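You operate a simulated robot arm through the tools that you are given. There is no shell and no other tool. Be economical: measure what you need, move in short steps, check, and stop when the job is done.

Carry out the task below with a simulated robot arm. There is one attempt and no reset: what you move stays moved.

TASK
Set up a leak check: stop pump and stirrer, shut the tank valve, then slide the marker to the bead.
Fine: pump stopped, then switched off, before the valve; stirrer lever to slow before its switch.

Only the result counts: the job must be done as asked and must still hold three seconds after the hand-in. Knocking over, shifting, dropping, spilling or breaking anything else fails it.

THE ROBOT
A 6-joint arm with a two-finger parallel gripper on a trunk, on a base that drives. Base frame: it is fixed to the floor where the robot stands at the start and does not move with it; the origin is under the middle of the robot, x ahead of it, y to its left, z up. Readings come in mm, degrees, newtons and seconds.
With the tool pointing down near the work surface it reaches from about 240 to 660 mm from the robot's upright axis, wherever it stands. Its first joint turns from -166.0 to 166.0 degrees. Places, roughly: black button [600, 0, 800]; level marker [-600, -2200, 1200]; pump switch [600, 0, 900]; stirrer box [-100, -1600, 1300]; stirrer lever [-200, -1600, 1400]; stirrer switch [-100, -1600, 1300]; tank valve [-500, -2000, 600]. Payload 1.57 kg.
The TCP is the grasp point between the finger pads, 30 mm short of the fingertips. In the tool frame z runs along the fingers and y along their closing line. Largest opening 110 mm; finger width 24, thickness 12; the body of the gripper, 48 by 112 mm, starts 78 mm behind the TCP.
Orientation is that of the tool frame in the base frame, as a unit quaternion [x, y, z, w]. With the fingers straight down and closing along the base's y, the tool's x points along the base's -x, its y along +y and its z along -z.

THE INTERFACE
- The arm moves only by the tool apply_moves. Its argument "steps" is a list of rows, each a list of 3 entries, a list of its own where there are three numbers: the finger opening in cm, from 0 to 11, then the shift along the tool's x, y, z in cm, then the turn, a rotation vector about the tool's x, y, z in degrees. In form: [[hand, [dx, dy, dz], [ax, ay, az]], ...]. A call has 1 to 10 rows; each row shifts and turns the commanded pose from where the row before left it, along the tool's axes as they then stand. Each row takes 0.2 s and may step no farther than 50 mm and 8.6 degrees from the row before; otherwise, or with a gripper value out of range, the whole call is refused. Where a pose cannot be reached the arm comes as near as it can. A force on the tool above 80 N (or 10 N above the force at the start of the call, whichever is more), or a blocked arm, ends the call early, and 0.2 s more pass. Each finger travels about 108 mm/s and halts on what it meets, pressing with about 38 N; the grip force reading is that of the motor and also rises with nothing between the fingers. The clock runs only during rows and for 0.2 s after the last one: add rows that do not move to give the fingers time. It gives the time, the measured TCP pose, the force on the tool (base axes), the opening and the grip force at its end, in the units of the frame above (readings bear some noise), with the torque about the TCP (base axes, N m) and any sound that the robot's microphone picked up, and new pictures: "views" is both (left out), scene, wrist or none.
- Cameras (640 x 400 px; columns grow to the right, rows downward): "scene" is now at [55.8, 122.5, 1655.3]; the picture's right is [-0.23, -0.97, 0.00], its down [-0.74, 0.18, -0.64] and it looks along [0.63, -0.15, -0.76] (base axes); focal length 271 px, centre (320, 200). "wrist" rides on the gripper at [70, 16, -141] in the tool frame; the picture's right is [-0.23, 0.97, 0.00], its down [-0.86, -0.20, -0.48] and it looks along [-0.47, -0.11, 0.88] (tool axes); focal length 222 px, centre (320, 200). There is no depth. A picture from a camera that has moved, and an enlarged one, comes with that camera's place and axes in the base frame and with its lens.
- lift_body(by): slides the trunk up (or, below 0, down) by that many mm; the arm and the scene camera ride with it, the base frame stays. It gives what a move gives, with no picture.
- base_move(legs): drives the robot by 1 to 6 legs, each [ahead, left, turn to the left] in mm, mm and degrees, along the robot's own axes; the way and the turn of a leg run together, so that a leg with both is an arc; at most 1500 mm and 180 degrees a leg. The arm and the cameras ride along, it lands a little off, and it stops where it bumps. It gives what a move gives, and a new picture of the scene camera.
- head_to(pan, tilt): turns the head with the scene camera to pan (to the left, within 120 degrees either way) and tilt (down, from -29 to 69), counted from straight ahead of the robot. It gives what a move gives, and a new picture of the scene camera.
- close_up(camera, box): a new picture of the part [left, top, right, bottom] of that camera's present view, enlarged. No time passes.
- job_done(): hands the job in; it is judged then, once.

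Go step by step. Nothing tells you exact positions but the pictures and the camera data: compare them with the known pose of the tool, close in by small moves and look again before you grip or let go. The budget is 120 turns and 260 pictures, counting those below and the enlarged ones. Unless the task says otherwise, let go and move clear before handing in, and close with one line.

The tools are called after ">>>" as a command line: name --argument value ..., lists and objects as JSON in quotes. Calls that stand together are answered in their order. apply_moves: Moves the arm, as the interface text tells. Its arguments: {"type":"object","properties":{"steps":{"type":"array"},"views":{"type":"string","enum":["both","scene","wrist","none"]}},"required":["steps"]} The other tools are called the same way: lift_body (by) slides the trunk up or down; base_move (legs) drives the base; head_to (pan, tilt) turns the head that bears the scene camera; close_up (camera, box) takes an enlarged picture of a part of a camera's view; job_done () hands the job in.

At the start:

```text
clock: 0.0
tcp_pos: [461.7, 86.8, 1103.3]
tcp_rot: [0.0, 1.0, 0.0, 0.0]
ft_force: [0.5, -0.4, 0.0]
moment: [-0.02, 0.01, 0.0]
finger_gap: 110.0
gripper_force: 0.0
trunk travel left (down, up): [-250.0, 340.0]
robot x, y, heading: [3.1, -0.3, -0.1]
head pan, tilt: [-13.2, 49.9]
```

scene: 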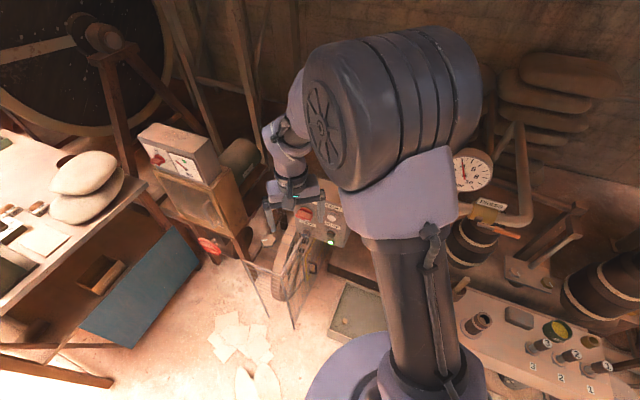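
wrist: 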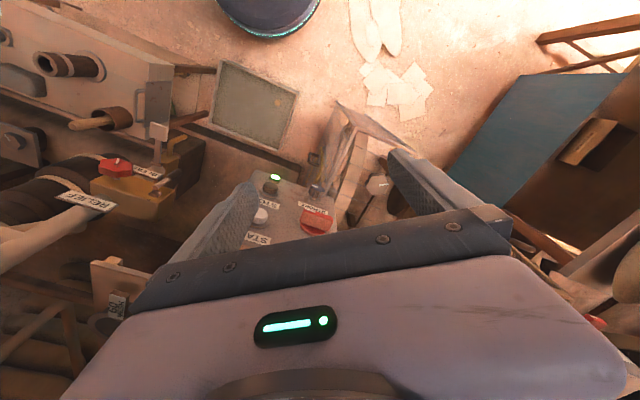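

I see the pump panel below the gripper with a red rotary switch, buttons and a green lamp. I'll enlarge both views to read the labels.

>>> close_up --camera "wrist" --box '[200, 150, 400, 275]'

>>> close_up --camera "scene" --box '[240, 160, 400, 260]'

```text
3.20 times, centred on (300, 212) of wrist
camera zoom: at [392.1, 104.4, 1243.4], right [0.23, 0.97, 0.0], down [0.86, -0.2, 0.48], along [0.47, -0.11, -0.88], focal length 711 px, centre (384, 160)
```

zoom: 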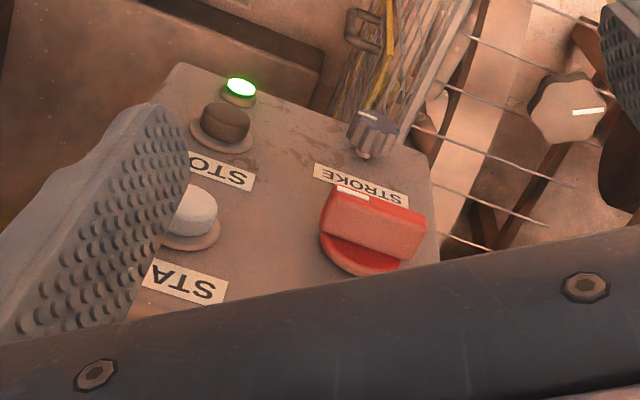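

```text
4.00 times, centred on (320, 210) of scene
camera zoom: at [55.8, 122.5, 1655.3], right [-0.23, -0.97, 0.0], down [-0.74, 0.18, -0.64], along [0.63, -0.15, -0.76], focal length 1084 px, centre (320, 160)
```

zoom: 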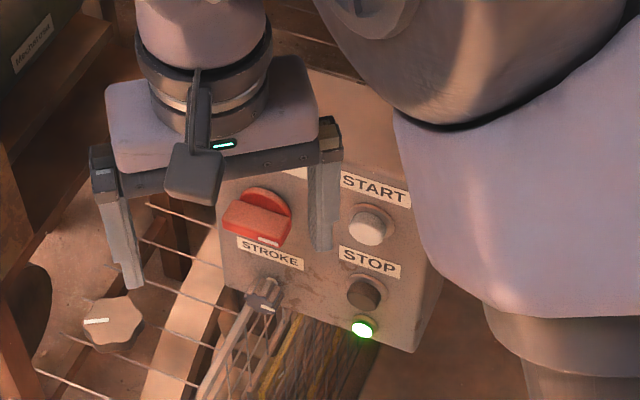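

The green lamp shows the pump is running. The black button triangulates to about (557,-36,850) and the red knob to about (624,43,897). I'll back the hand off and pitch it forward for a better view.

>>> apply_moves --steps '[[11, [4, 0, 0], [0, 0, 0]], [11, [4, 0, 0], [0, 0, 0]], [11, [4, 0, 0], [0, 0, 0]], [11, [0, 0, 0], [0, -8.5, 0]], [11, [0, 0, 0], [0, -8.5, 0]], [11, [0, 0, 0], [0, -8.5, 0]], [11, [0, 0, 0], [0, -8.5, 0]], [11, [0, 0, 0], [0, -8.5, 0]]]'

```text
clock: 1.8
tcp_pos: [419.5, 124.8, 1123.4]
tcp_rot: [0.0, 0.932, -0.001, 0.362]
ft_force: [-0.1, -1.1, -0.2]
moment: [-0.02, 0.0, -0.03]
finger_gap: 109.9
gripper_force: 0.1
out of reach, approached as far as the arm can: row 6, 7, 8
trunk travel left (down, up): [-250.0, 340.0]
robot x, y, heading: [-0.8, -2.3, -0.0]
head pan, tilt: [-13.2, 49.9]
camera scene: at [56.5, 123.3, 1655.1], right [-0.23, -0.97, 0.0], down [-0.74, 0.17, -0.64], along [0.63, -0.15, -0.77], focal length 271 px, centre (320, 200)
camera wrist: at [272.3, 140.5, 1179.5], right [0.17, 0.97, 0.15], down [0.31, -0.2, 0.93], along [0.94, -0.11, -0.33], focal length 222 px, centre (320, 200)
```

scene: 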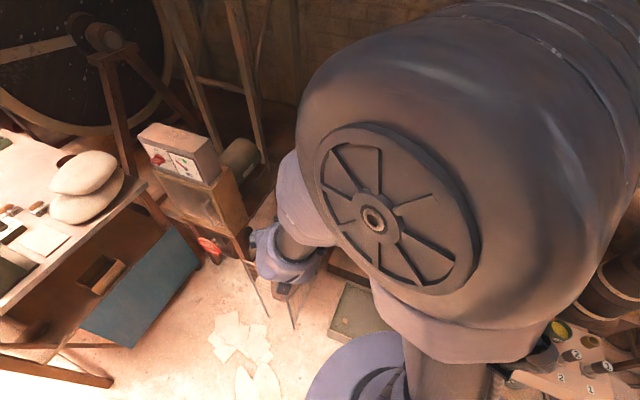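
wrist: 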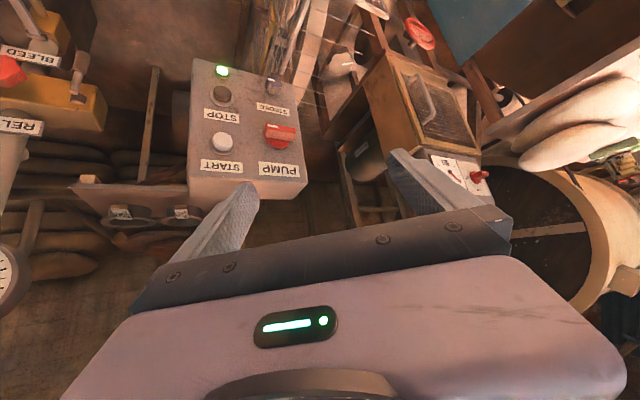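

Now the panel reads clearly: red switch is PUMP, black is STOP. I'll enlarge it.

>>> close_up --camera "wrist" --box '[160, 50, 340, 215]'

```text
2.42 times, centred on (250, 132) of wrist
camera zoom: at [272.3, 140.5, 1179.5], right [0.17, 0.97, 0.15], down [0.31, -0.2, 0.93], along [0.94, -0.11, -0.33], focal length 538 px, centre (490, 364)
```

zoom: 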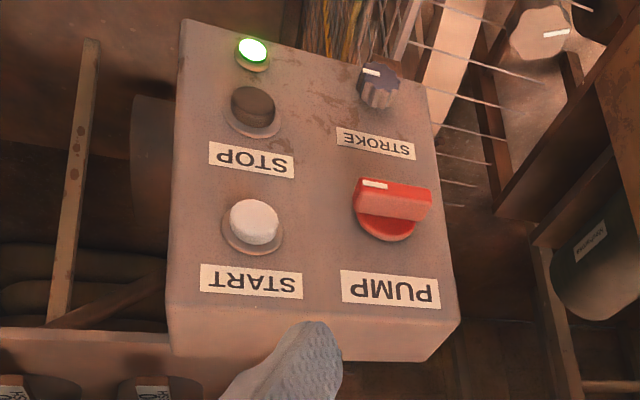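

The panel is vertical and yawed, with its inward normal about (0.82,-0.57,0). Black STOP is at about (557,-35,848) and the red PUMP switch at about (599,49,930). I'll look around to see where I can drive.

>>> head_to --pan -90 --tilt 25

>>> head_to --pan -120 --tilt 40

>>> head_to --pan 120 --tilt 45

```text
clock: 3.3
tcp_pos: [418.6, 123.0, 1124.2]
tcp_rot: [0.0, 0.932, -0.001, 0.362]
ft_force: [0.0, 0.0, 0.4]
moment: [-0.05, 0.01, 0.03]
finger_gap: 110.0
gripper_force: 0.1
trunk travel left (down, up): [-250.0, 340.0]
robot x, y, heading: [-2.5, 1.0, 0.0]
head pan, tilt: [-90.0, 25.0]
camera scene: at [-19.2, 48.0, 1692.6], right [-1.0, 0.0, 0.0], down [0.0, 0.42, -0.91], along [0.0, -0.91, -0.42], focal length 271 px, centre (320, 200)
```

scene: 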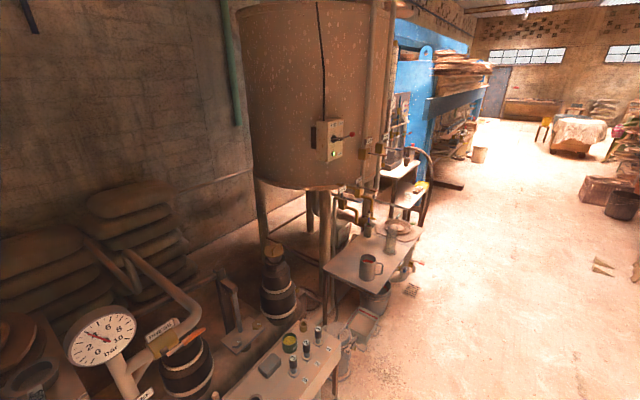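

```text
clock: 4.2
tcp_pos: [417.9, 123.2, 1124.4]
tcp_rot: [0.001, 0.933, -0.001, 0.361]
ft_force: [0.8, -0.6, -1.1]
moment: [0.0, 0.0, -0.03]
finger_gap: 109.9
gripper_force: 0.0
trunk travel left (down, up): [-250.0, 340.0]
robot x, y, heading: [0.5, -2.2, -0.2]
head pan, tilt: [-120.0, 40.0]
camera scene: at [-61.8, 66.5, 1669.3], right [-0.87, 0.5, 0.0], down [0.32, 0.56, -0.77], along [-0.38, -0.66, -0.64], focal length 271 px, centre (320, 200)
```

scene: 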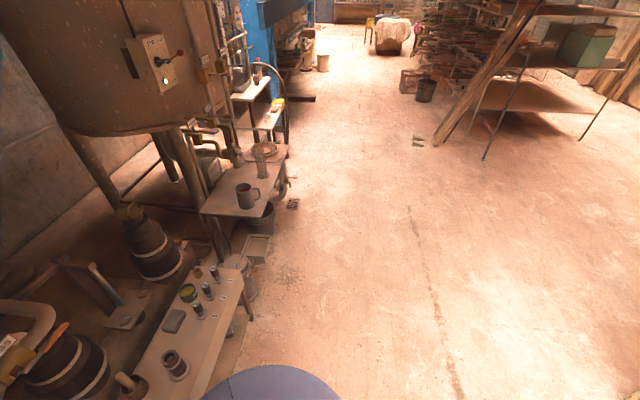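

```text
clock: 7.6
tcp_pos: [418.2, 121.7, 1124.2]
tcp_rot: [0.0, 0.933, -0.001, 0.36]
ft_force: [-0.2, -0.2, -0.5]
moment: [-0.01, 0.0, 0.01]
finger_gap: 110.0
gripper_force: 0.0
trunk travel left (down, up): [-250.0, 340.0]
robot x, y, heading: [-2.8, 0.7, 0.0]
head pan, tilt: [120.0, 45.0]
camera scene: at [-59.9, 210.5, 1662.0], right [0.87, 0.5, 0.0], down [0.35, -0.61, -0.71], along [-0.35, 0.61, -0.71], focal length 271 px, centre (320, 200)
```

scene: 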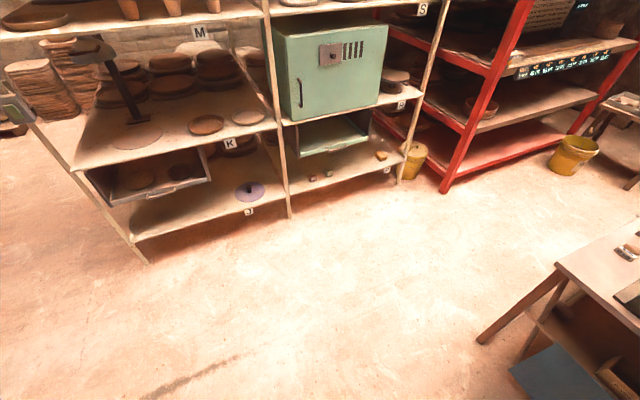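

Open floor is behind and to the left. I'll back off a little, shift left and turn to face the panel squarely.

>>> base_move --legs '[[-150, 150, 0], [0, 0, -34]]'

>>> head_to --pan 0 --tilt 45

>>> apply_moves --steps '[[0, [0, 0, 0], [0, -8.5, 0]], [0, [0, 0, 0], [0, -8.5, 0]], [0, [0, 0, 0], [0, -8.5, 0]], [0, [0, 0, 0], [0, -8.5, 0]], [0, [0, 0, 0], [0, -8.5, 0]]]'

```text
clock: 10.9
tcp_pos: [266.9, 15.0, 1123.1]
tcp_rot: [0.272, 0.892, -0.106, 0.345]
ft_force: [-0.1, -0.3, 0.0]
moment: [-0.04, -0.05, -0.01]
finger_gap: 110.1
gripper_force: 0.0
trunk travel left (down, up): [-250.0, 340.0]
robot x, y, heading: [-145.2, 146.5, -33.8]
head pan, tilt: [120.0, 45.0]
camera scene: at [-80.6, 354.6, 1662.0], right [1.0, -0.07, 0.0], down [-0.05, -0.71, -0.71], along [0.05, 0.71, -0.71], focal length 271 px, centre (320, 200)
```

scene: 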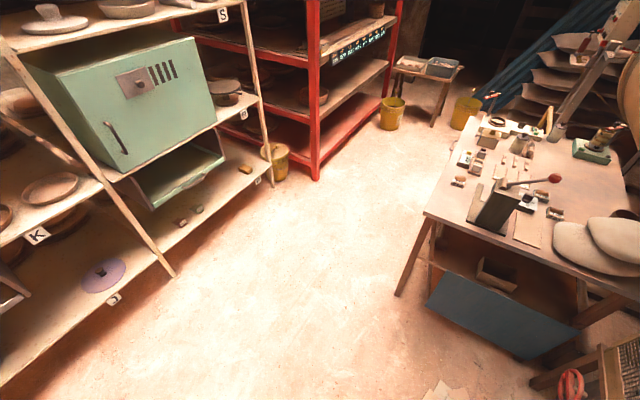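

```text
clock: 12.9
tcp_pos: [268.0, 14.5, 1124.1]
tcp_rot: [0.272, 0.892, -0.106, 0.346]
ft_force: [0.2, 0.3, 1.1]
moment: [-0.02, 0.03, -0.02]
finger_gap: 109.7
gripper_force: 0.2
trunk travel left (down, up): [-250.0, 340.0]
robot x, y, heading: [-149.8, 145.5, -34.1]
head pan, tilt: [0.0, 45.0]
camera scene: at [-18.5, 228.3, 1662.0], right [-0.56, -0.83, 0.0], down [-0.59, 0.39, -0.71], along [0.59, -0.39, -0.71], focal length 271 px, centre (320, 200)
```

scene: 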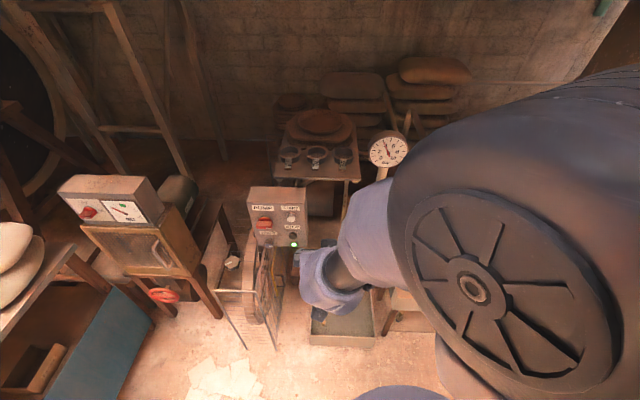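

```text
clock: 14.1
tcp_pos: [322.5, 65.7, 1144.7]
tcp_rot: [0.218, 0.706, -0.201, 0.643]
ft_force: [0.7, -0.4, 0.6]
moment: [0.02, -0.01, -0.05]
finger_gap: 0.2
gripper_force: 21.4
out of reach, approached as far as the arm can: row 1, 2, 3, 4, 5
trunk travel left (down, up): [-250.0, 340.0]
robot x, y, heading: [-149.2, 144.3, -34.0]
head pan, tilt: [0.0, 45.0]
camera scene: at [-17.6, 229.1, 1661.9], right [-0.56, -0.83, 0.0], down [-0.59, 0.39, -0.71], along [0.59, -0.39, -0.71], focal length 271 px, centre (320, 200)
camera wrist: at [210.6, 162.7, 1086.1], right [0.57, 0.79, 0.22], down [-0.44, 0.06, 0.9], along [0.69, -0.61, 0.38], focal length 222 px, centre (320, 200)
```

scene: 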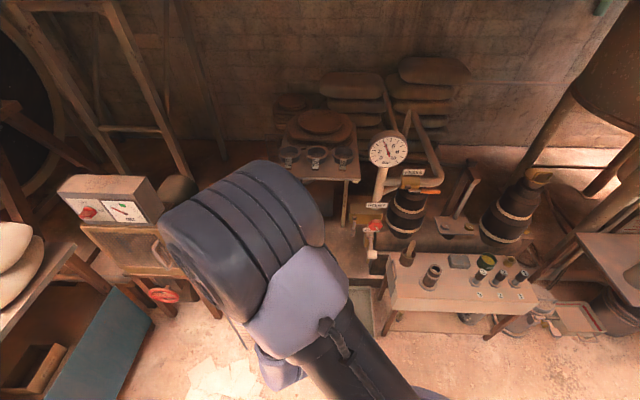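
wrist: 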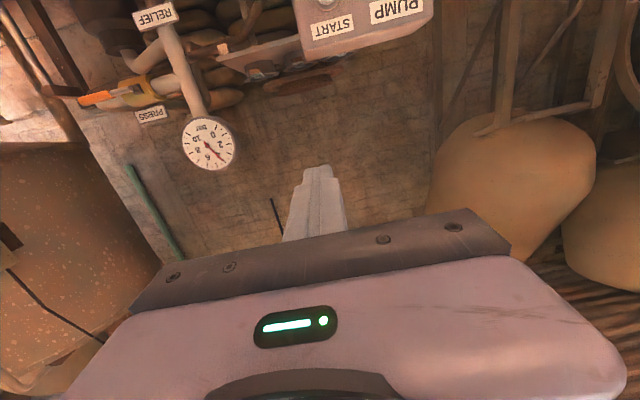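

The tool now points along (0.82,-0.56,-0.09), nearly square to the panel but too high. I'll lower the trunk to panel height.

>>> lift_body --by -230

>>> apply_moves --steps '[[0, [0, 0, 0], [0, -1, 0]]]'

```text
clock: 16.5
tcp_pos: [322.0, 64.4, 915.0]
tcp_rot: [0.219, 0.706, -0.201, 0.642]
ft_force: [0.3, 0.1, -1.2]
moment: [0.02, 0.01, -0.04]
finger_gap: 0.0
gripper_force: 21.5
trunk travel left (down, up): [-20.0, 570.0]
robot x, y, heading: [-149.3, 145.2, -33.8]
head pan, tilt: [0.0, 45.0]
```

```text
clock: 16.9
tcp_pos: [321.8, 66.2, 914.8]
tcp_rot: [0.219, 0.701, -0.204, 0.648]
ft_force: [0.5, 1.1, 0.1]
moment: [0.01, 0.01, -0.01]
finger_gap: 0.1
gripper_force: 21.1
trunk travel left (down, up): [-20.0, 570.0]
robot x, y, heading: [-148.2, 147.7, -33.8]
head pan, tilt: [0.0, 45.0]
camera scene: at [-18.6, 228.3, 1432.0], right [-0.56, -0.83, 0.0], down [-0.59, 0.39, -0.71], along [0.59, -0.39, -0.71], focal length 271 px, centre (320, 200)
camera wrist: at [211.1, 163.0, 854.4], right [0.57, 0.79, 0.22], down [-0.45, 0.07, 0.89], along [0.69, -0.61, 0.4], focal length 222 px, centre (320, 200)
```

scene: 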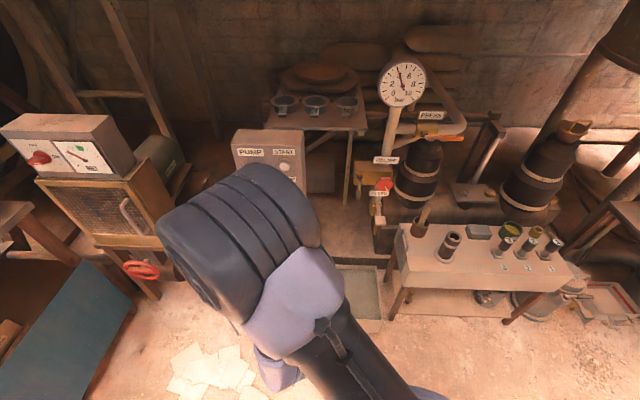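
wrist: 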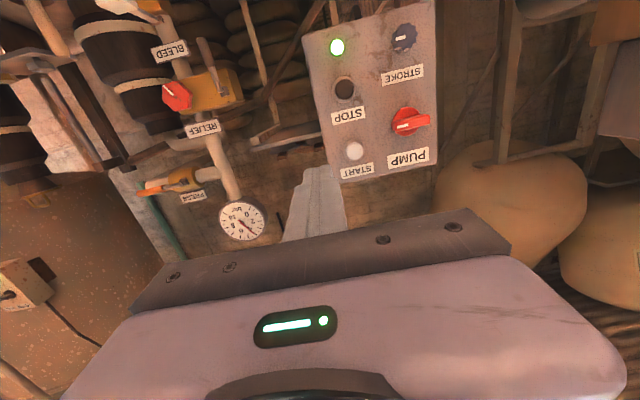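

>>> close_up --camera "wrist" --box '[290, 0, 450, 190]'

```text
2.11 times, centred on (370, 95) of wrist
camera zoom: at [211.1, 163.0, 854.4], right [0.57, 0.79, 0.22], down [-0.45, 0.07, 0.89], along [0.69, -0.61, 0.4], focal length 468 px, centre (215, 421)
```

zoom: 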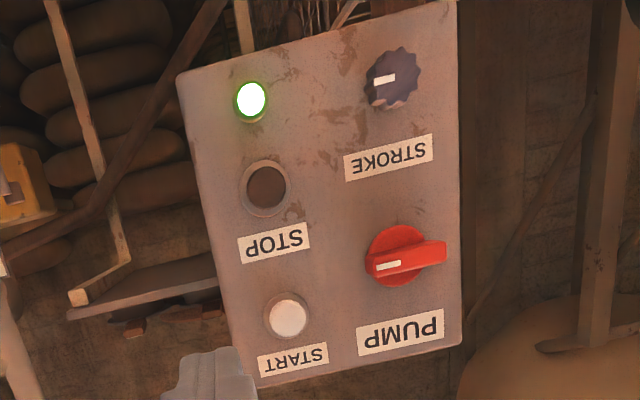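

Black triangulates consistently to (557,-34,848). I'll level the tool and go to a 20 mm standoff in front of STOP.

>>> apply_moves --steps '[[0, [0, 0, 0], [0, -4.5, 0]], [0, [3.5, 2.6, 0], [0, 0, 0]], [0, [3.2, 2.6, 0], [0, 0, 0]], [0, [0, 0, 4.5], [0, 0, 0]], [0, [0, 0, 4.5], [0, 0, 0]], [0, [0, 0, 4.5], [0, 0, 0]], [0, [0, 0, 4.5], [0, 0, 0]], [0, [0, 0, 2], [0, 0, 0]]]'

>>> close_up --camera "wrist" --box '[240, 0, 440, 200]'

```text
clock: 18.7
tcp_pos: [528.2, 44.3, 857.2]
tcp_rot: [0.212, 0.676, -0.213, 0.673]
ft_force: [0.1, -0.6, 0.3]
moment: [-0.02, 0.01, 0.03]
finger_gap: 0.1
gripper_force: 21.3
out of reach, approached as far as the arm can: row 1, 5, 6, 7
trunk travel left (down, up): [-20.0, 570.0]
robot x, y, heading: [-146.9, 144.5, -33.8]
head pan, tilt: [0.0, 45.0]
camera scene: at [-18.5, 228.2, 1432.0], right [-0.56, -0.83, 0.0], down [-0.59, 0.39, -0.71], along [0.59, -0.39, -0.71], focal length 271 px, centre (320, 200)
camera wrist: at [421.6, 138.3, 787.2], right [0.56, 0.8, 0.22], down [-0.5, 0.11, 0.86], along [0.66, -0.59, 0.46], focal length 222 px, centre (320, 200)
```

scene: 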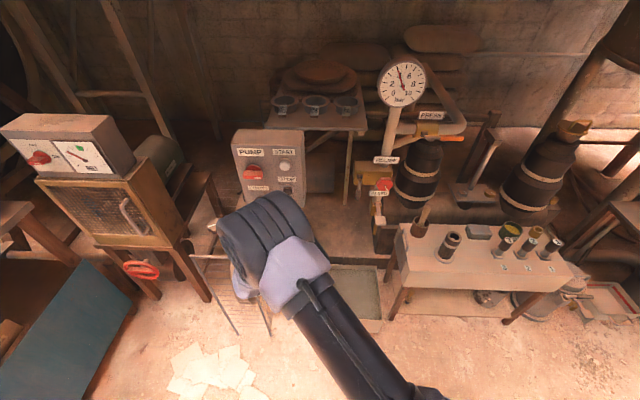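
wrist: 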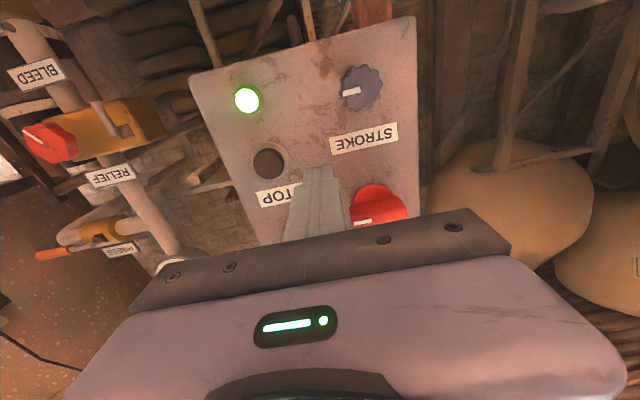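

```text
2.00 times, centred on (340, 100) of wrist
camera zoom: at [421.6, 138.3, 787.2], right [0.56, 0.8, 0.22], down [-0.5, 0.11, 0.86], along [0.66, -0.59, 0.46], focal length 444 px, centre (280, 400)
```

zoom: 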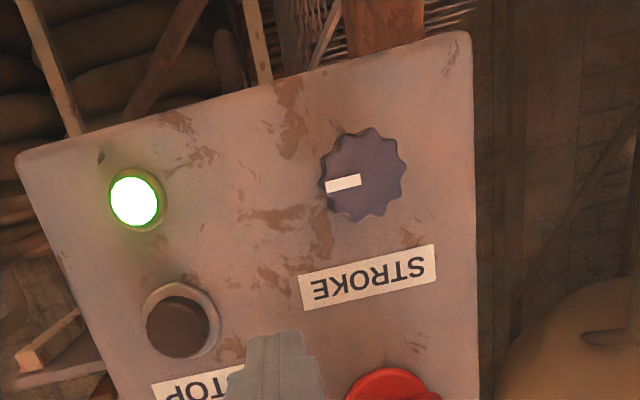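

The hand is about 48 mm off sideways from an earlier clipped command. I'll correct sideways first.

>>> apply_moves --steps '[[0, [0.4, -2.4, 0], [0, 0, 0]], [0, [0.5, -2.4, 0], [0, 0, 0]], [0, [0, 0, 0], [0, 0, 0]]]' --views "wrist"

```text
clock: 19.5
tcp_pos: [521.4, 37.2, 858.6]
tcp_rot: [0.216, 0.677, -0.216, 0.669]
ft_force: [-0.6, -0.2, 0.3]
moment: [-0.02, 0.02, 0.01]
finger_gap: 0.0
gripper_force: 21.2
out of reach, approached as far as the arm can: row 1, 2
trunk travel left (down, up): [-20.0, 570.0]
robot x, y, heading: [-144.5, 147.0, -34.0]
head pan, tilt: [0.0, 45.0]
camera wrist: at [415.6, 132.8, 789.2], right [0.57, 0.79, 0.23], down [-0.5, 0.11, 0.86], along [0.65, -0.6, 0.46], focal length 222 px, centre (320, 200)
```

wrist: 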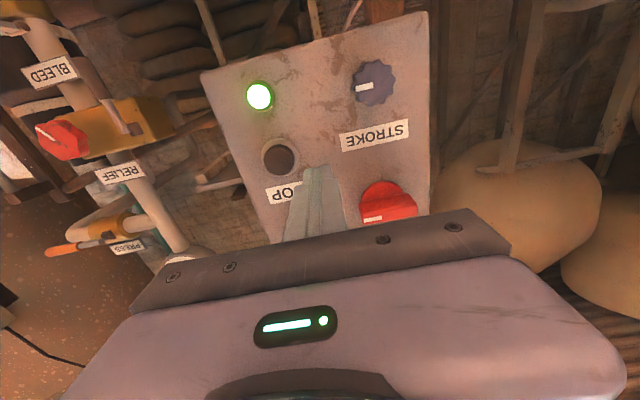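

The arm is at a joint limit sideways, so I'll shift the base right 38 mm and the trunk down 10 mm instead.

>>> base_move --legs '[[0, -38, 0]]'

>>> lift_body --by -10

>>> close_up --camera "wrist" --box '[190, 0, 450, 240]'

```text
clock: 20.4
tcp_pos: [500.0, 4.2, 858.9]
tcp_rot: [0.217, 0.677, -0.216, 0.669]
ft_force: [-0.7, -0.3, 1.0]
moment: [-0.01, 0.04, 0.0]
finger_gap: 0.0
gripper_force: 21.3
trunk travel left (down, up): [-20.0, 570.0]
robot x, y, heading: [-167.1, 111.7, -33.9]
head pan, tilt: [0.0, 45.0]
camera scene: at [-39.7, 196.8, 1432.0], right [-0.56, -0.83, 0.0], down [-0.59, 0.39, -0.71], along [0.59, -0.39, -0.71], focal length 271 px, centre (320, 200)
```

scene: 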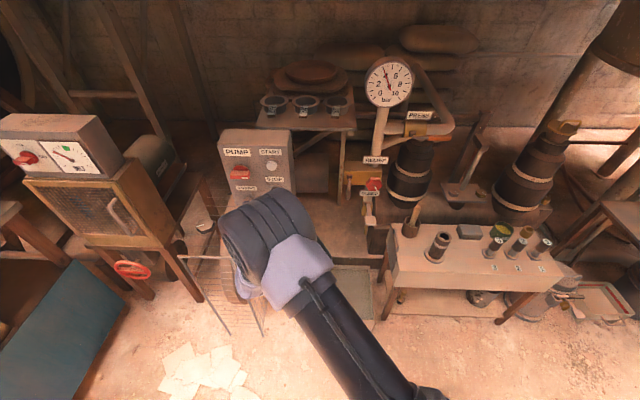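

```text
clock: 21.0
tcp_pos: [501.3, 4.7, 849.1]
tcp_rot: [0.217, 0.677, -0.216, 0.669]
ft_force: [1.1, 0.4, 0.5]
moment: [-0.02, 0.01, -0.01]
finger_gap: 0.1
gripper_force: 21.2
trunk travel left (down, up): [-10.0, 580.0]
robot x, y, heading: [-172.7, 111.1, -34.0]
head pan, tilt: [0.0, 45.0]
```

```text
1.67 times, centred on (320, 120) of wrist
camera zoom: at [394.4, 101.4, 779.2], right [0.57, 0.79, 0.23], down [-0.5, 0.11, 0.86], along [0.65, -0.6, 0.46], focal length 370 px, centre (320, 333)
```

zoom: 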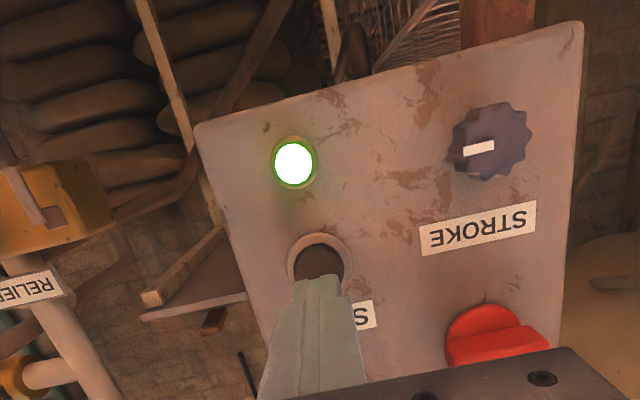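

The fingertip is now lined up with STOP, about 38 mm short. I'll advance along the tool axis in small steps.

>>> apply_moves --steps '[[0, [0, 0, 1.5], [0, 0, 0]], [0, [0, 0, 1], [0, 0, 0]]]' --views "wrist"

```text
clock: 21.6
tcp_pos: [521.3, -10.6, 850.1]
tcp_rot: [0.217, 0.677, -0.216, 0.669]
ft_force: [-0.9, 0.4, 0.6]
moment: [-0.02, -0.01, 0.0]
finger_gap: 0.1
gripper_force: 21.5
trunk travel left (down, up): [-10.0, 580.0]
robot x, y, heading: [-170.2, 111.2, -34.0]
head pan, tilt: [0.0, 45.0]
camera wrist: at [414.9, 86.4, 779.3], right [0.57, 0.79, 0.23], down [-0.5, 0.11, 0.86], along [0.65, -0.6, 0.46], focal length 222 px, centre (320, 200)
```

wrist: 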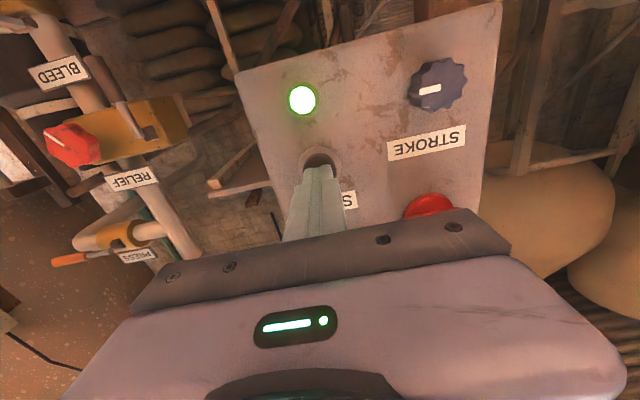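

>>> apply_moves --steps '[[0, [0, 0, 0.6], [0, 0, 0]], [0, [0, 0, 0.5], [0, 0, 0]], [0, [0, 0, 0.4], [0, 0, 0]], [0, [0, 0, 0.3], [0, 0, 0]]]' --views "wrist"

```text
clock: 22.6
tcp_pos: [532.5, -18.7, 849.1]
tcp_rot: [0.217, 0.677, -0.218, 0.669]
ft_force: [-27.0, 10.3, -7.6]
moment: [0.19, 0.12, -0.18]
finger_gap: 0.4
gripper_force: 21.3
trunk travel left (down, up): [-10.0, 580.0]
robot x, y, heading: [-167.7, 115.5, -34.1]
head pan, tilt: [0.0, 45.0]
heard: click
camera wrist: at [426.9, 77.5, 778.7], right [0.57, 0.79, 0.22], down [-0.5, 0.11, 0.86], along [0.65, -0.6, 0.46], focal length 222 px, centre (320, 200)
```

wrist: 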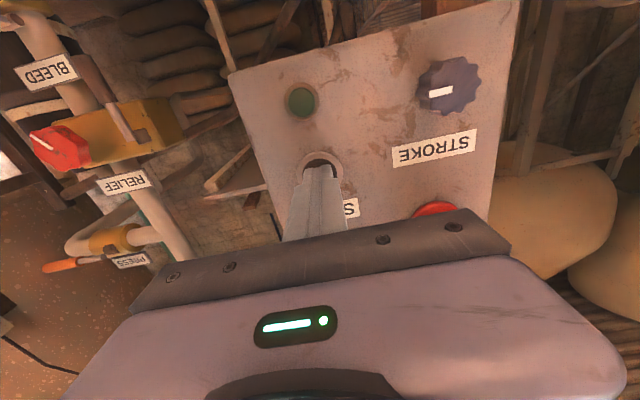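

STOP clicked and the lamp went out. I'll back off and roll the hand 90° so the fingers can straddle the horizontal bar of the red switch.

>>> apply_moves --steps '[[0, [0, 0, -4], [0, 0, 0]], [0, [0, 0, -4], [0, 0, 0]], [0, [0, 0, -4], [0, 0, 0]], [8, [0, 0, 0], [0, 0, 8.5]], [8, [0, 0, 0], [0, 0, 8.5]], [8, [0, 0, 0], [0, 0, 8.5]], [8, [0, 0, 0], [0, 0, 8.5]], [8, [0, 0, 0], [0, 0, 8.5]], [8, [0, 0, 0], [0, 0, 8.5]]]' --views "none"

>>> apply_moves --steps '[[8, [0, 0, 0], [0, 0, 8.5]], [8, [0, 0, 0], [0, 0, 8.5]], [8, [0, 0, 0], [0, 0, 8.5]], [8, [0, 0, 0], [0, 0, 8.5]], [8, [0, 0, 0], [0, 0, 5]]]'

```text
clock: 24.6
tcp_pos: [439.0, 49.9, 850.7]
tcp_rot: [0.388, 0.593, -0.033, 0.705]
ft_force: [-0.5, 0.1, -0.3]
moment: [0.0, 0.0, -0.01]
finger_gap: 80.1
gripper_force: 0.0
out of reach, approached as far as the arm can: row 7, 8, 9
trunk travel left (down, up): [-10.0, 580.0]
robot x, y, heading: [-172.6, 115.2, -34.0]
head pan, tilt: [0.0, 45.0]
```

```text
clock: 25.8
tcp_pos: [439.1, 49.7, 849.1]
tcp_rot: [0.388, 0.593, -0.033, 0.704]
ft_force: [0.1, -0.9, 0.5]
moment: [0.01, 0.04, 0.02]
finger_gap: 79.8
gripper_force: 0.0
out of reach, approached as far as the arm can: row 1, 2, 3, 4, 5
trunk travel left (down, up): [-10.0, 580.0]
robot x, y, heading: [-171.9, 114.1, -33.8]
head pan, tilt: [0.0, 45.0]
camera scene: at [-39.6, 196.9, 1422.0], right [-0.56, -0.83, 0.0], down [-0.59, 0.39, -0.71], along [0.59, -0.39, -0.71], focal length 271 px, centre (320, 200)
camera wrist: at [353.2, 173.8, 797.4], right [0.43, 0.58, 0.69], down [-0.74, -0.21, 0.64], along [0.52, -0.78, 0.34], focal length 222 px, centre (320, 200)
```

scene: 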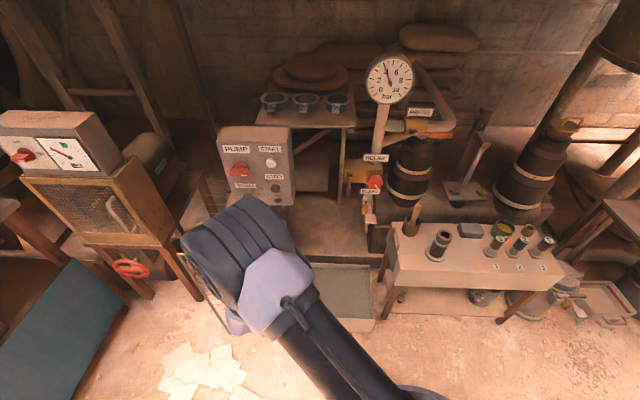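
wrist: 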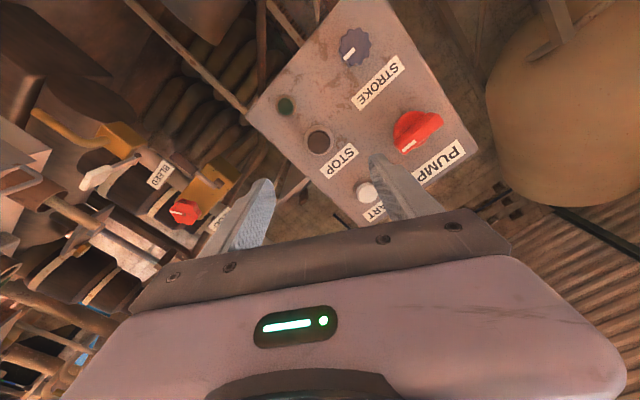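

The wrist rolls only about 42° this way. I'll look closely at the switch for ON/OFF hints before deciding how to turn it.

>>> close_up --camera "wrist" --box '[370, 90, 480, 190]'

>>> close_up --camera "scene" --box '[210, 120, 310, 210]'

>>> close_up --camera "scene" --box '[0, 100, 120, 200]'

```text
4.00 times, centred on (425, 140) of wrist
camera zoom: at [353.2, 173.8, 797.4], right [0.43, 0.58, 0.69], down [-0.74, -0.21, 0.64], along [0.52, -0.78, 0.34], focal length 888 px, centre (-100, 440)
```

zoom: 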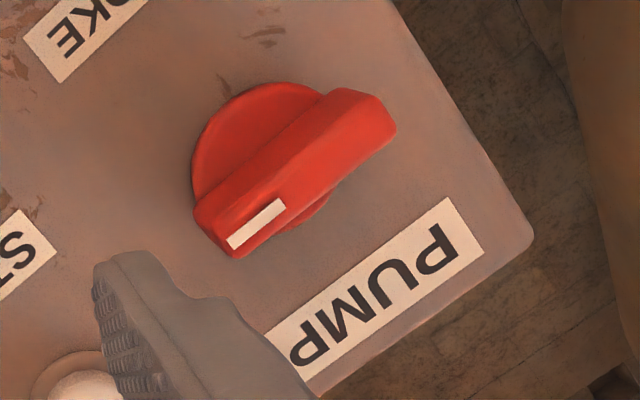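

```text
4.44 times, centred on (260, 165) of scene
camera zoom: at [-39.6, 196.9, 1422.0], right [-0.56, -0.83, 0.0], down [-0.59, 0.39, -0.71], along [0.59, -0.39, -0.71], focal length 1205 px, centre (587, 356)
```

zoom: 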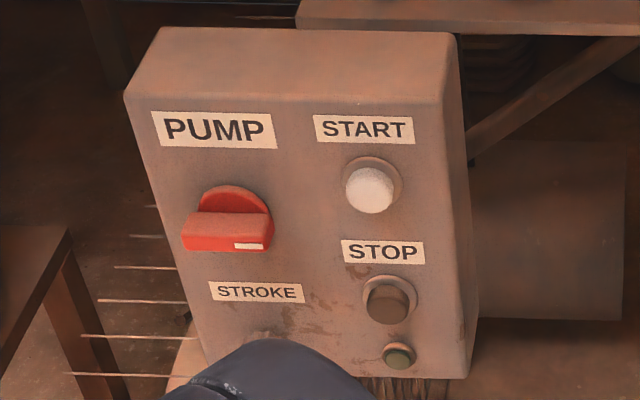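

```text
4.00 times, centred on (60, 150) of scene
camera zoom: at [-39.6, 196.9, 1422.0], right [-0.56, -0.83, 0.0], down [-0.59, 0.39, -0.71], along [0.59, -0.39, -0.71], focal length 1084 px, centre (1360, 400)
```

zoom: 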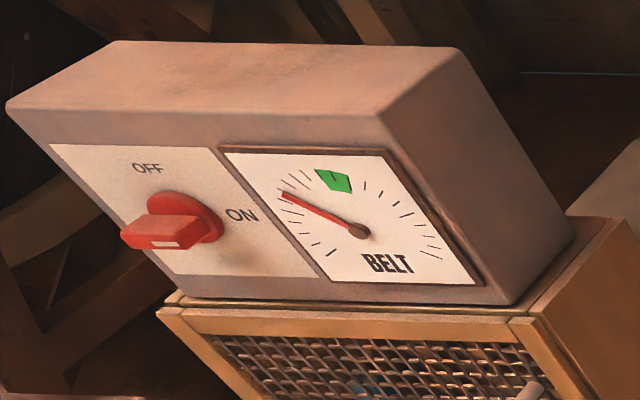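

The neighbouring BELT switch of the same type shows ON = right, OFF = up, so PUMP must turn 90° counter-clockwise. I'll close the fingers on the bar at +42° roll, which turns it about 48°, then unroll to 0. First I bring the hand in front of it using trunk and base.

>>> lift_body --by 73

>>> base_move --legs '[[0, 91, 0], [50, 0, 0]]'

>>> close_up --camera "wrist" --box '[160, 0, 480, 240]'

```text
clock: 26.9
tcp_pos: [438.6, 50.6, 923.8]
tcp_rot: [0.388, 0.593, -0.033, 0.704]
ft_force: [0.1, 0.0, 0.1]
moment: [0.01, -0.02, -0.05]
finger_gap: 80.0
gripper_force: 0.0
trunk travel left (down, up): [-83.0, 507.0]
robot x, y, heading: [-166.0, 115.2, -33.9]
head pan, tilt: [0.0, 45.0]
```

```text
clock: 28.5
tcp_pos: [531.1, 95.2, 923.2]
tcp_rot: [0.388, 0.593, -0.034, 0.704]
ft_force: [0.1, 0.5, 0.0]
moment: [0.0, 0.0, 0.0]
finger_gap: 79.8
gripper_force: 0.0
trunk travel left (down, up): [-83.0, 507.0]
robot x, y, heading: [-75.6, 160.9, -34.0]
head pan, tilt: [0.0, 45.0]
camera scene: at [52.4, 242.8, 1495.0], right [-0.56, -0.83, 0.0], down [-0.59, 0.4, -0.71], along [0.59, -0.4, -0.71], focal length 271 px, centre (320, 200)
```

scene: 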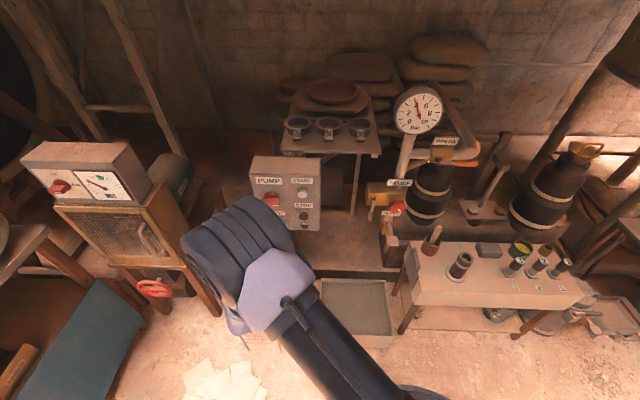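

```text
1.67 times, centred on (320, 120) of wrist
camera zoom: at [445.0, 219.0, 870.3], right [0.43, 0.58, 0.69], down [-0.74, -0.21, 0.64], along [0.52, -0.78, 0.34], focal length 370 px, centre (320, 333)
```

zoom: 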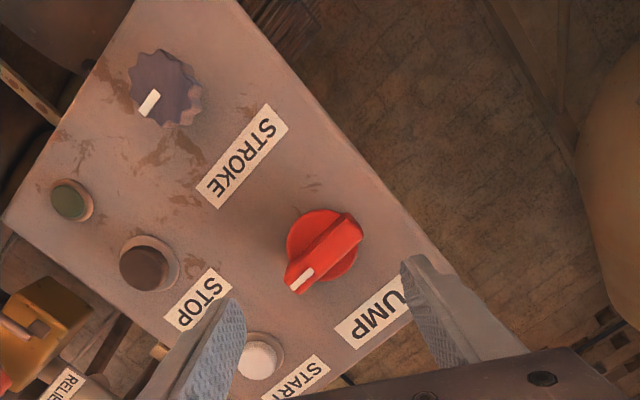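

At only 30° roll a straight grip could jam, so I'll push the bar around with closed fingertips instead: from under its right end, up and around. I'll close and unroll first.

>>> apply_moves --steps '[[0, [0, 0, 0], [0, 0, -7.6]], [0, [0, 0, 0], [0, 0, -7.6]], [0, [0, 0, 0], [0, 0, -7.6]], [0, [0, 0, 0], [0, 0, -7.6]], [0, [0, 0, 0], [0, 0, 0]]]' --views "none"

```text
clock: 29.7
tcp_pos: [529.5, 95.1, 923.0]
tcp_rot: [0.219, 0.675, -0.217, 0.67]
ft_force: [0.2, 0.3, -1.0]
moment: [0.01, 0.0, -0.03]
finger_gap: 0.1
gripper_force: 21.9
trunk travel left (down, up): [-83.0, 507.0]
robot x, y, heading: [-83.9, 161.7, -34.3]
head pan, tilt: [0.0, 45.0]
```

>>> apply_moves --steps '[[0, [2, -0.8, 0], [0, 0, 0]], [0, [2, -0.8, 0], [0, 0, 0]], [0, [0, 0, 3], [0, 0, 0]], [0, [0, 0, 0], [0, 0, 0]]]' --views "wrist"

>>> close_up --camera "wrist" --box '[240, 80, 460, 230]'

```text
clock: 30.7
tcp_pos: [549.3, 73.4, 882.1]
tcp_rot: [0.223, 0.674, -0.221, 0.669]
ft_force: [0.4, 0.5, 0.0]
moment: [-0.03, -0.04, 0.03]
finger_gap: 0.0
gripper_force: 20.9
out of reach, approached as far as the arm can: row 3
trunk travel left (down, up): [-83.0, 507.0]
robot x, y, heading: [-79.3, 159.4, -33.9]
head pan, tilt: [0.0, 45.0]
camera wrist: at [444.5, 171.9, 812.7], right [0.58, 0.78, 0.23], down [-0.5, 0.12, 0.86], along [0.64, -0.61, 0.46], focal length 222 px, centre (320, 200)
```

wrist: 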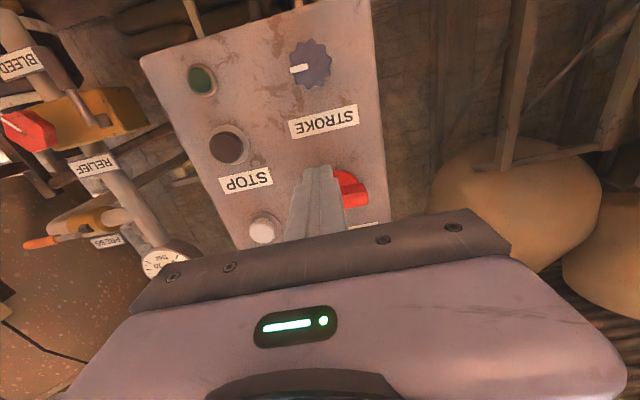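

```text
2.67 times, centred on (350, 155) of wrist
camera zoom: at [444.5, 171.9, 812.7], right [0.58, 0.78, 0.23], down [-0.5, 0.12, 0.86], along [0.64, -0.61, 0.46], focal length 592 px, centre (240, 320)
```

zoom: 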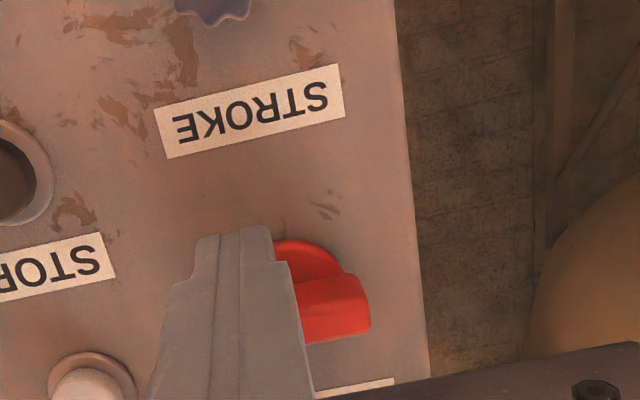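

The arm is near full stretch, so I'll retract it and drive the base forward to gain slack.

>>> apply_moves --steps '[[0, [0, 0, -4], [0, 0, 0]], [0, [0, 0, -4], [0, 0, 0]]]' --views "none"

>>> base_move --legs '[[70, -12, 0]]'

```text
clock: 31.3
tcp_pos: [484.4, 121.0, 884.8]
tcp_rot: [0.22, 0.674, -0.218, 0.671]
ft_force: [0.0, 0.3, -0.3]
moment: [-0.02, 0.02, 0.01]
finger_gap: 0.2
gripper_force: 21.4
trunk travel left (down, up): [-83.0, 507.0]
robot x, y, heading: [-79.2, 158.7, -34.0]
head pan, tilt: [0.0, 45.0]
```

```text
clock: 32.3
tcp_pos: [535.5, 71.9, 884.1]
tcp_rot: [0.22, 0.673, -0.219, 0.671]
ft_force: [0.0, 0.0, 0.1]
moment: [-0.03, 0.0, 0.04]
finger_gap: 0.0
gripper_force: 20.7
trunk travel left (down, up): [-83.0, 507.0]
robot x, y, heading: [-28.7, 113.1, -34.0]
head pan, tilt: [0.0, 45.0]
camera scene: at [103.1, 194.3, 1495.0], right [-0.56, -0.83, 0.0], down [-0.59, 0.4, -0.71], along [0.59, -0.4, -0.71], focal length 271 px, centre (320, 200)
```

scene: 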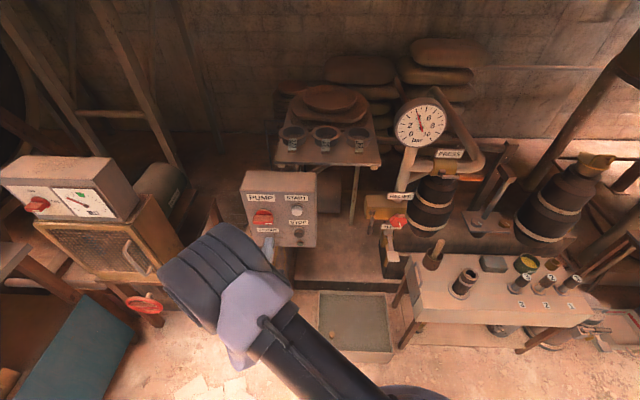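

>>> apply_moves --steps '[[0, [0, 0, 1.5], [0, 0, 0]], [0, [0, 0, 1.5], [0, 0, 0]], [0, [0, 0, 1.0], [0, 0, 0]]]' --views "scene"

>>> close_up --camera "wrist" --box '[240, 60, 460, 220]'

>>> close_up --camera "scene" --box '[220, 160, 330, 260]'

```text
clock: 33.1
tcp_pos: [565.7, 47.6, 885.7]
tcp_rot: [0.22, 0.674, -0.218, 0.671]
ft_force: [-0.1, 0.2, 0.1]
moment: [0.03, 0.03, -0.04]
finger_gap: 0.0
gripper_force: 21.9
trunk travel left (down, up): [-83.0, 507.0]
robot x, y, heading: [-25.5, 111.9, -34.2]
head pan, tilt: [0.0, 45.0]
camera scene: at [102.8, 194.5, 1495.0], right [-0.56, -0.83, 0.0], down [-0.59, 0.4, -0.71], along [0.59, -0.4, -0.71], focal length 271 px, centre (320, 200)
```

scene: 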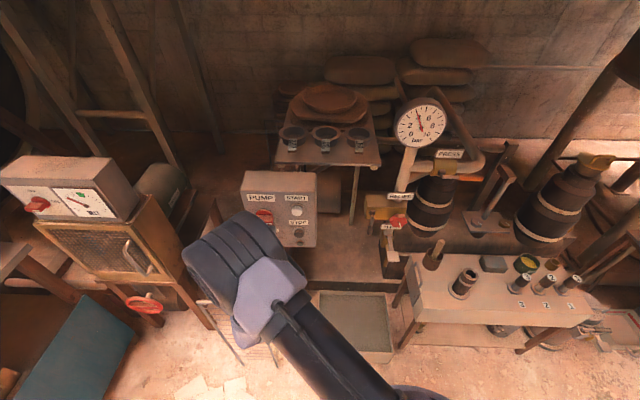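

```text
2.50 times, centred on (350, 140) of wrist
camera zoom: at [462.0, 145.1, 814.8], right [0.57, 0.79, 0.23], down [-0.5, 0.12, 0.86], along [0.65, -0.61, 0.46], focal length 555 px, centre (245, 350)
```

zoom: 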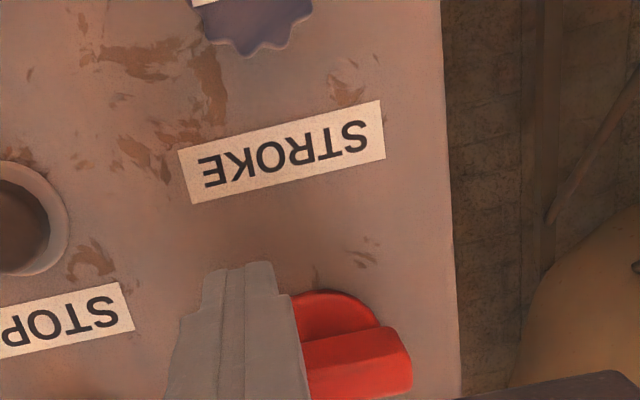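

```text
4.00 times, centred on (275, 210) of scene
camera zoom: at [102.8, 194.5, 1495.0], right [-0.56, -0.83, 0.0], down [-0.59, 0.4, -0.71], along [0.59, -0.4, -0.71], focal length 1084 px, centre (500, 160)
```

zoom: 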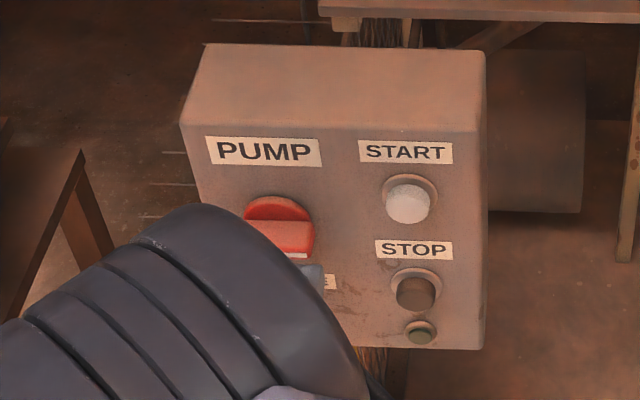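

The fingertip sits just under the right end of the red bar. I'll go 5 mm deeper, then push up.

>>> apply_moves --steps '[[0, [0, 0, 0.5], [0, 0, 0]], [0, [-0.9, 0, 0], [0, 0, 0]], [0, [-0.8, -0.3, 0], [0, 0, 0]], [0, [-0.7, -0.3, 0], [0, 0, 0]], [0, [-0.5, 0, 0], [0, 0, 0]]]' --views "none"

>>> close_up --camera "wrist" --box '[240, 60, 460, 220]'

>>> close_up --camera "scene" --box '[220, 160, 330, 260]'

```text
clock: 34.3
tcp_pos: [567.1, 40.7, 914.2]
tcp_rot: [0.22, 0.674, -0.218, 0.671]
ft_force: [0.1, -0.2, -1.3]
moment: [-0.01, 0.03, -0.02]
finger_gap: 0.0
gripper_force: 21.5
trunk travel left (down, up): [-83.0, 507.0]
robot x, y, heading: [-26.7, 115.7, -34.1]
head pan, tilt: [0.0, 45.0]
```

```text
2.50 times, centred on (350, 140) of wrist
camera zoom: at [462.5, 137.3, 842.8], right [0.57, 0.79, 0.23], down [-0.5, 0.12, 0.86], along [0.65, -0.61, 0.46], focal length 555 px, centre (245, 350)
```

zoom: 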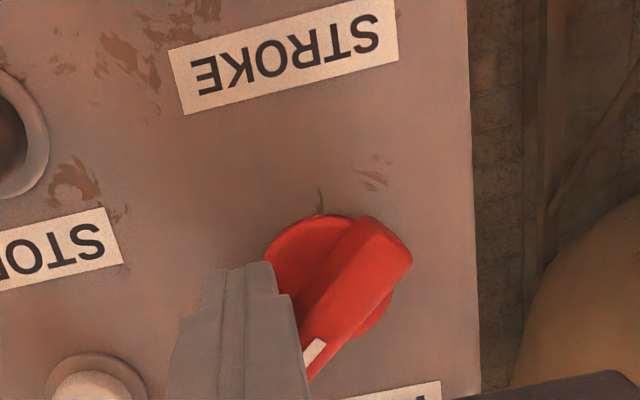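

```text
4.00 times, centred on (275, 210) of scene
camera zoom: at [102.8, 194.5, 1495.0], right [-0.56, -0.83, 0.0], down [-0.59, 0.4, -0.71], along [0.59, -0.4, -0.71], focal length 1084 px, centre (500, 160)
```

zoom: 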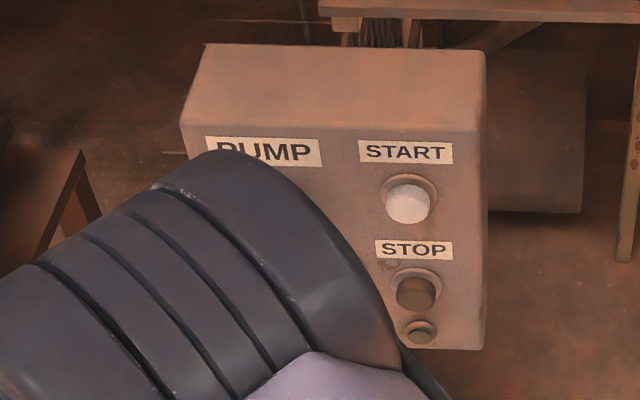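

The bar is about 45° round with little force. I'll continue along the arc up and to the left.

>>> apply_moves --steps '[[0, [-0.8, -0.2, 0], [0, 0, 0]], [0, [-0.7, 0, 0], [0, 0, 0]], [0, [-0.6, 0.3, 0], [0, 0, 0]], [0, [-0.5, 0.5, 0], [0, 0, 0]], [0, [-0.2, 0.6, 0], [0, 0, 0]]]' --views "none"

>>> close_up --camera "wrist" --box '[240, 60, 460, 220]'

```text
clock: 35.5
tcp_pos: [573.0, 46.6, 942.0]
tcp_rot: [0.22, 0.674, -0.219, 0.67]
ft_force: [-12.2, -8.9, -8.2]
moment: [-0.13, 0.23, -0.06]
finger_gap: 0.0
gripper_force: 21.8
trunk travel left (down, up): [-83.0, 507.0]
robot x, y, heading: [-27.9, 116.2, -34.0]
head pan, tilt: [0.0, 45.0]
```

```text
2.50 times, centred on (350, 140) of wrist
camera zoom: at [468.0, 144.9, 871.0], right [0.58, 0.78, 0.23], down [-0.5, 0.12, 0.86], along [0.65, -0.61, 0.46], focal length 555 px, centre (245, 350)
```

zoom: 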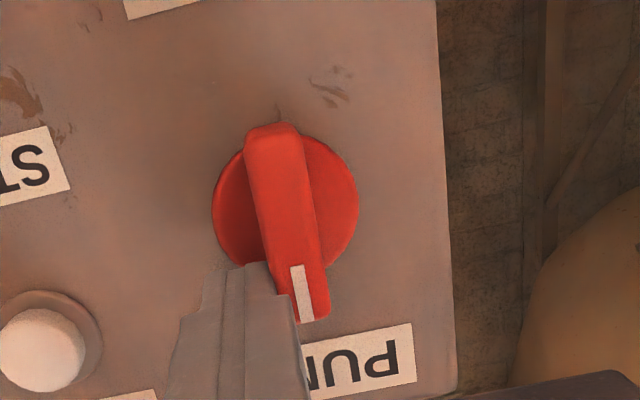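

The bar is now vertical with the pointer up, and force is rising, so it is at the OFF stop. One more small push, then I'll back out and check.

>>> apply_moves --steps '[[0, [0, 0.3, 0], [0, 0, 0]], [0, [0, -0.5, 0], [0, 0, 0]], [0, [0, -0.5, -3], [0, 0, 0]], [0, [0, 0, -4], [0, 0, 0]], [0, [0, 0, -4], [0, 0, 0]]]' --views "wrist"

>>> close_up --camera "wrist" --box '[220, 0, 460, 220]'

```text
clock: 36.7
tcp_pos: [480.5, 109.6, 942.6]
tcp_rot: [0.22, 0.674, -0.217, 0.671]
ft_force: [0.2, 0.2, -0.3]
moment: [0.0, -0.02, 0.0]
finger_gap: 0.1
gripper_force: 21.4
trunk travel left (down, up): [-83.0, 507.0]
robot x, y, heading: [-27.8, 112.5, -33.9]
head pan, tilt: [0.0, 45.0]
camera wrist: at [376.4, 206.0, 872.3], right [0.57, 0.79, 0.23], down [-0.5, 0.12, 0.86], along [0.65, -0.61, 0.46], focal length 222 px, centre (320, 200)
```

wrist: 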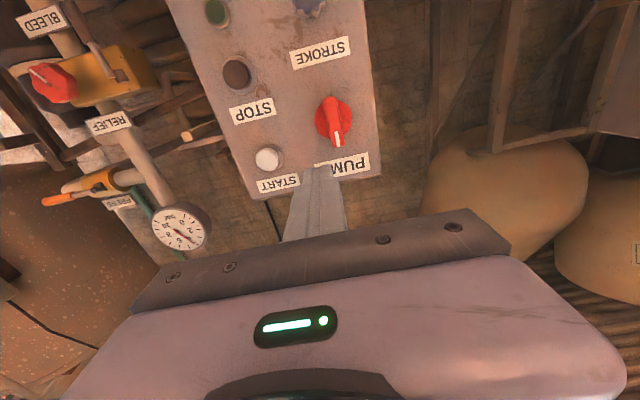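

```text
1.82 times, centred on (340, 110) of wrist
camera zoom: at [376.4, 206.0, 872.3], right [0.57, 0.79, 0.23], down [-0.5, 0.12, 0.86], along [0.65, -0.61, 0.46], focal length 404 px, centre (284, 364)
```

zoom: 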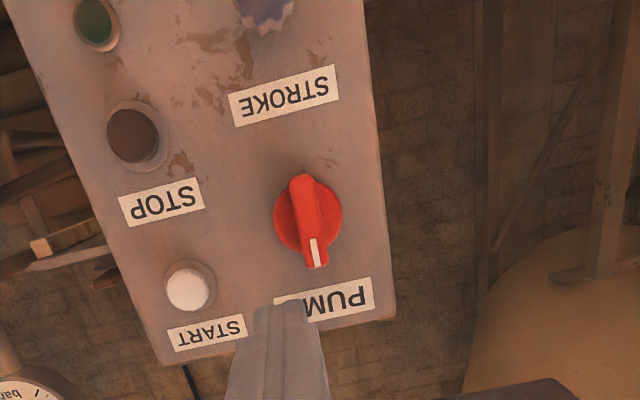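

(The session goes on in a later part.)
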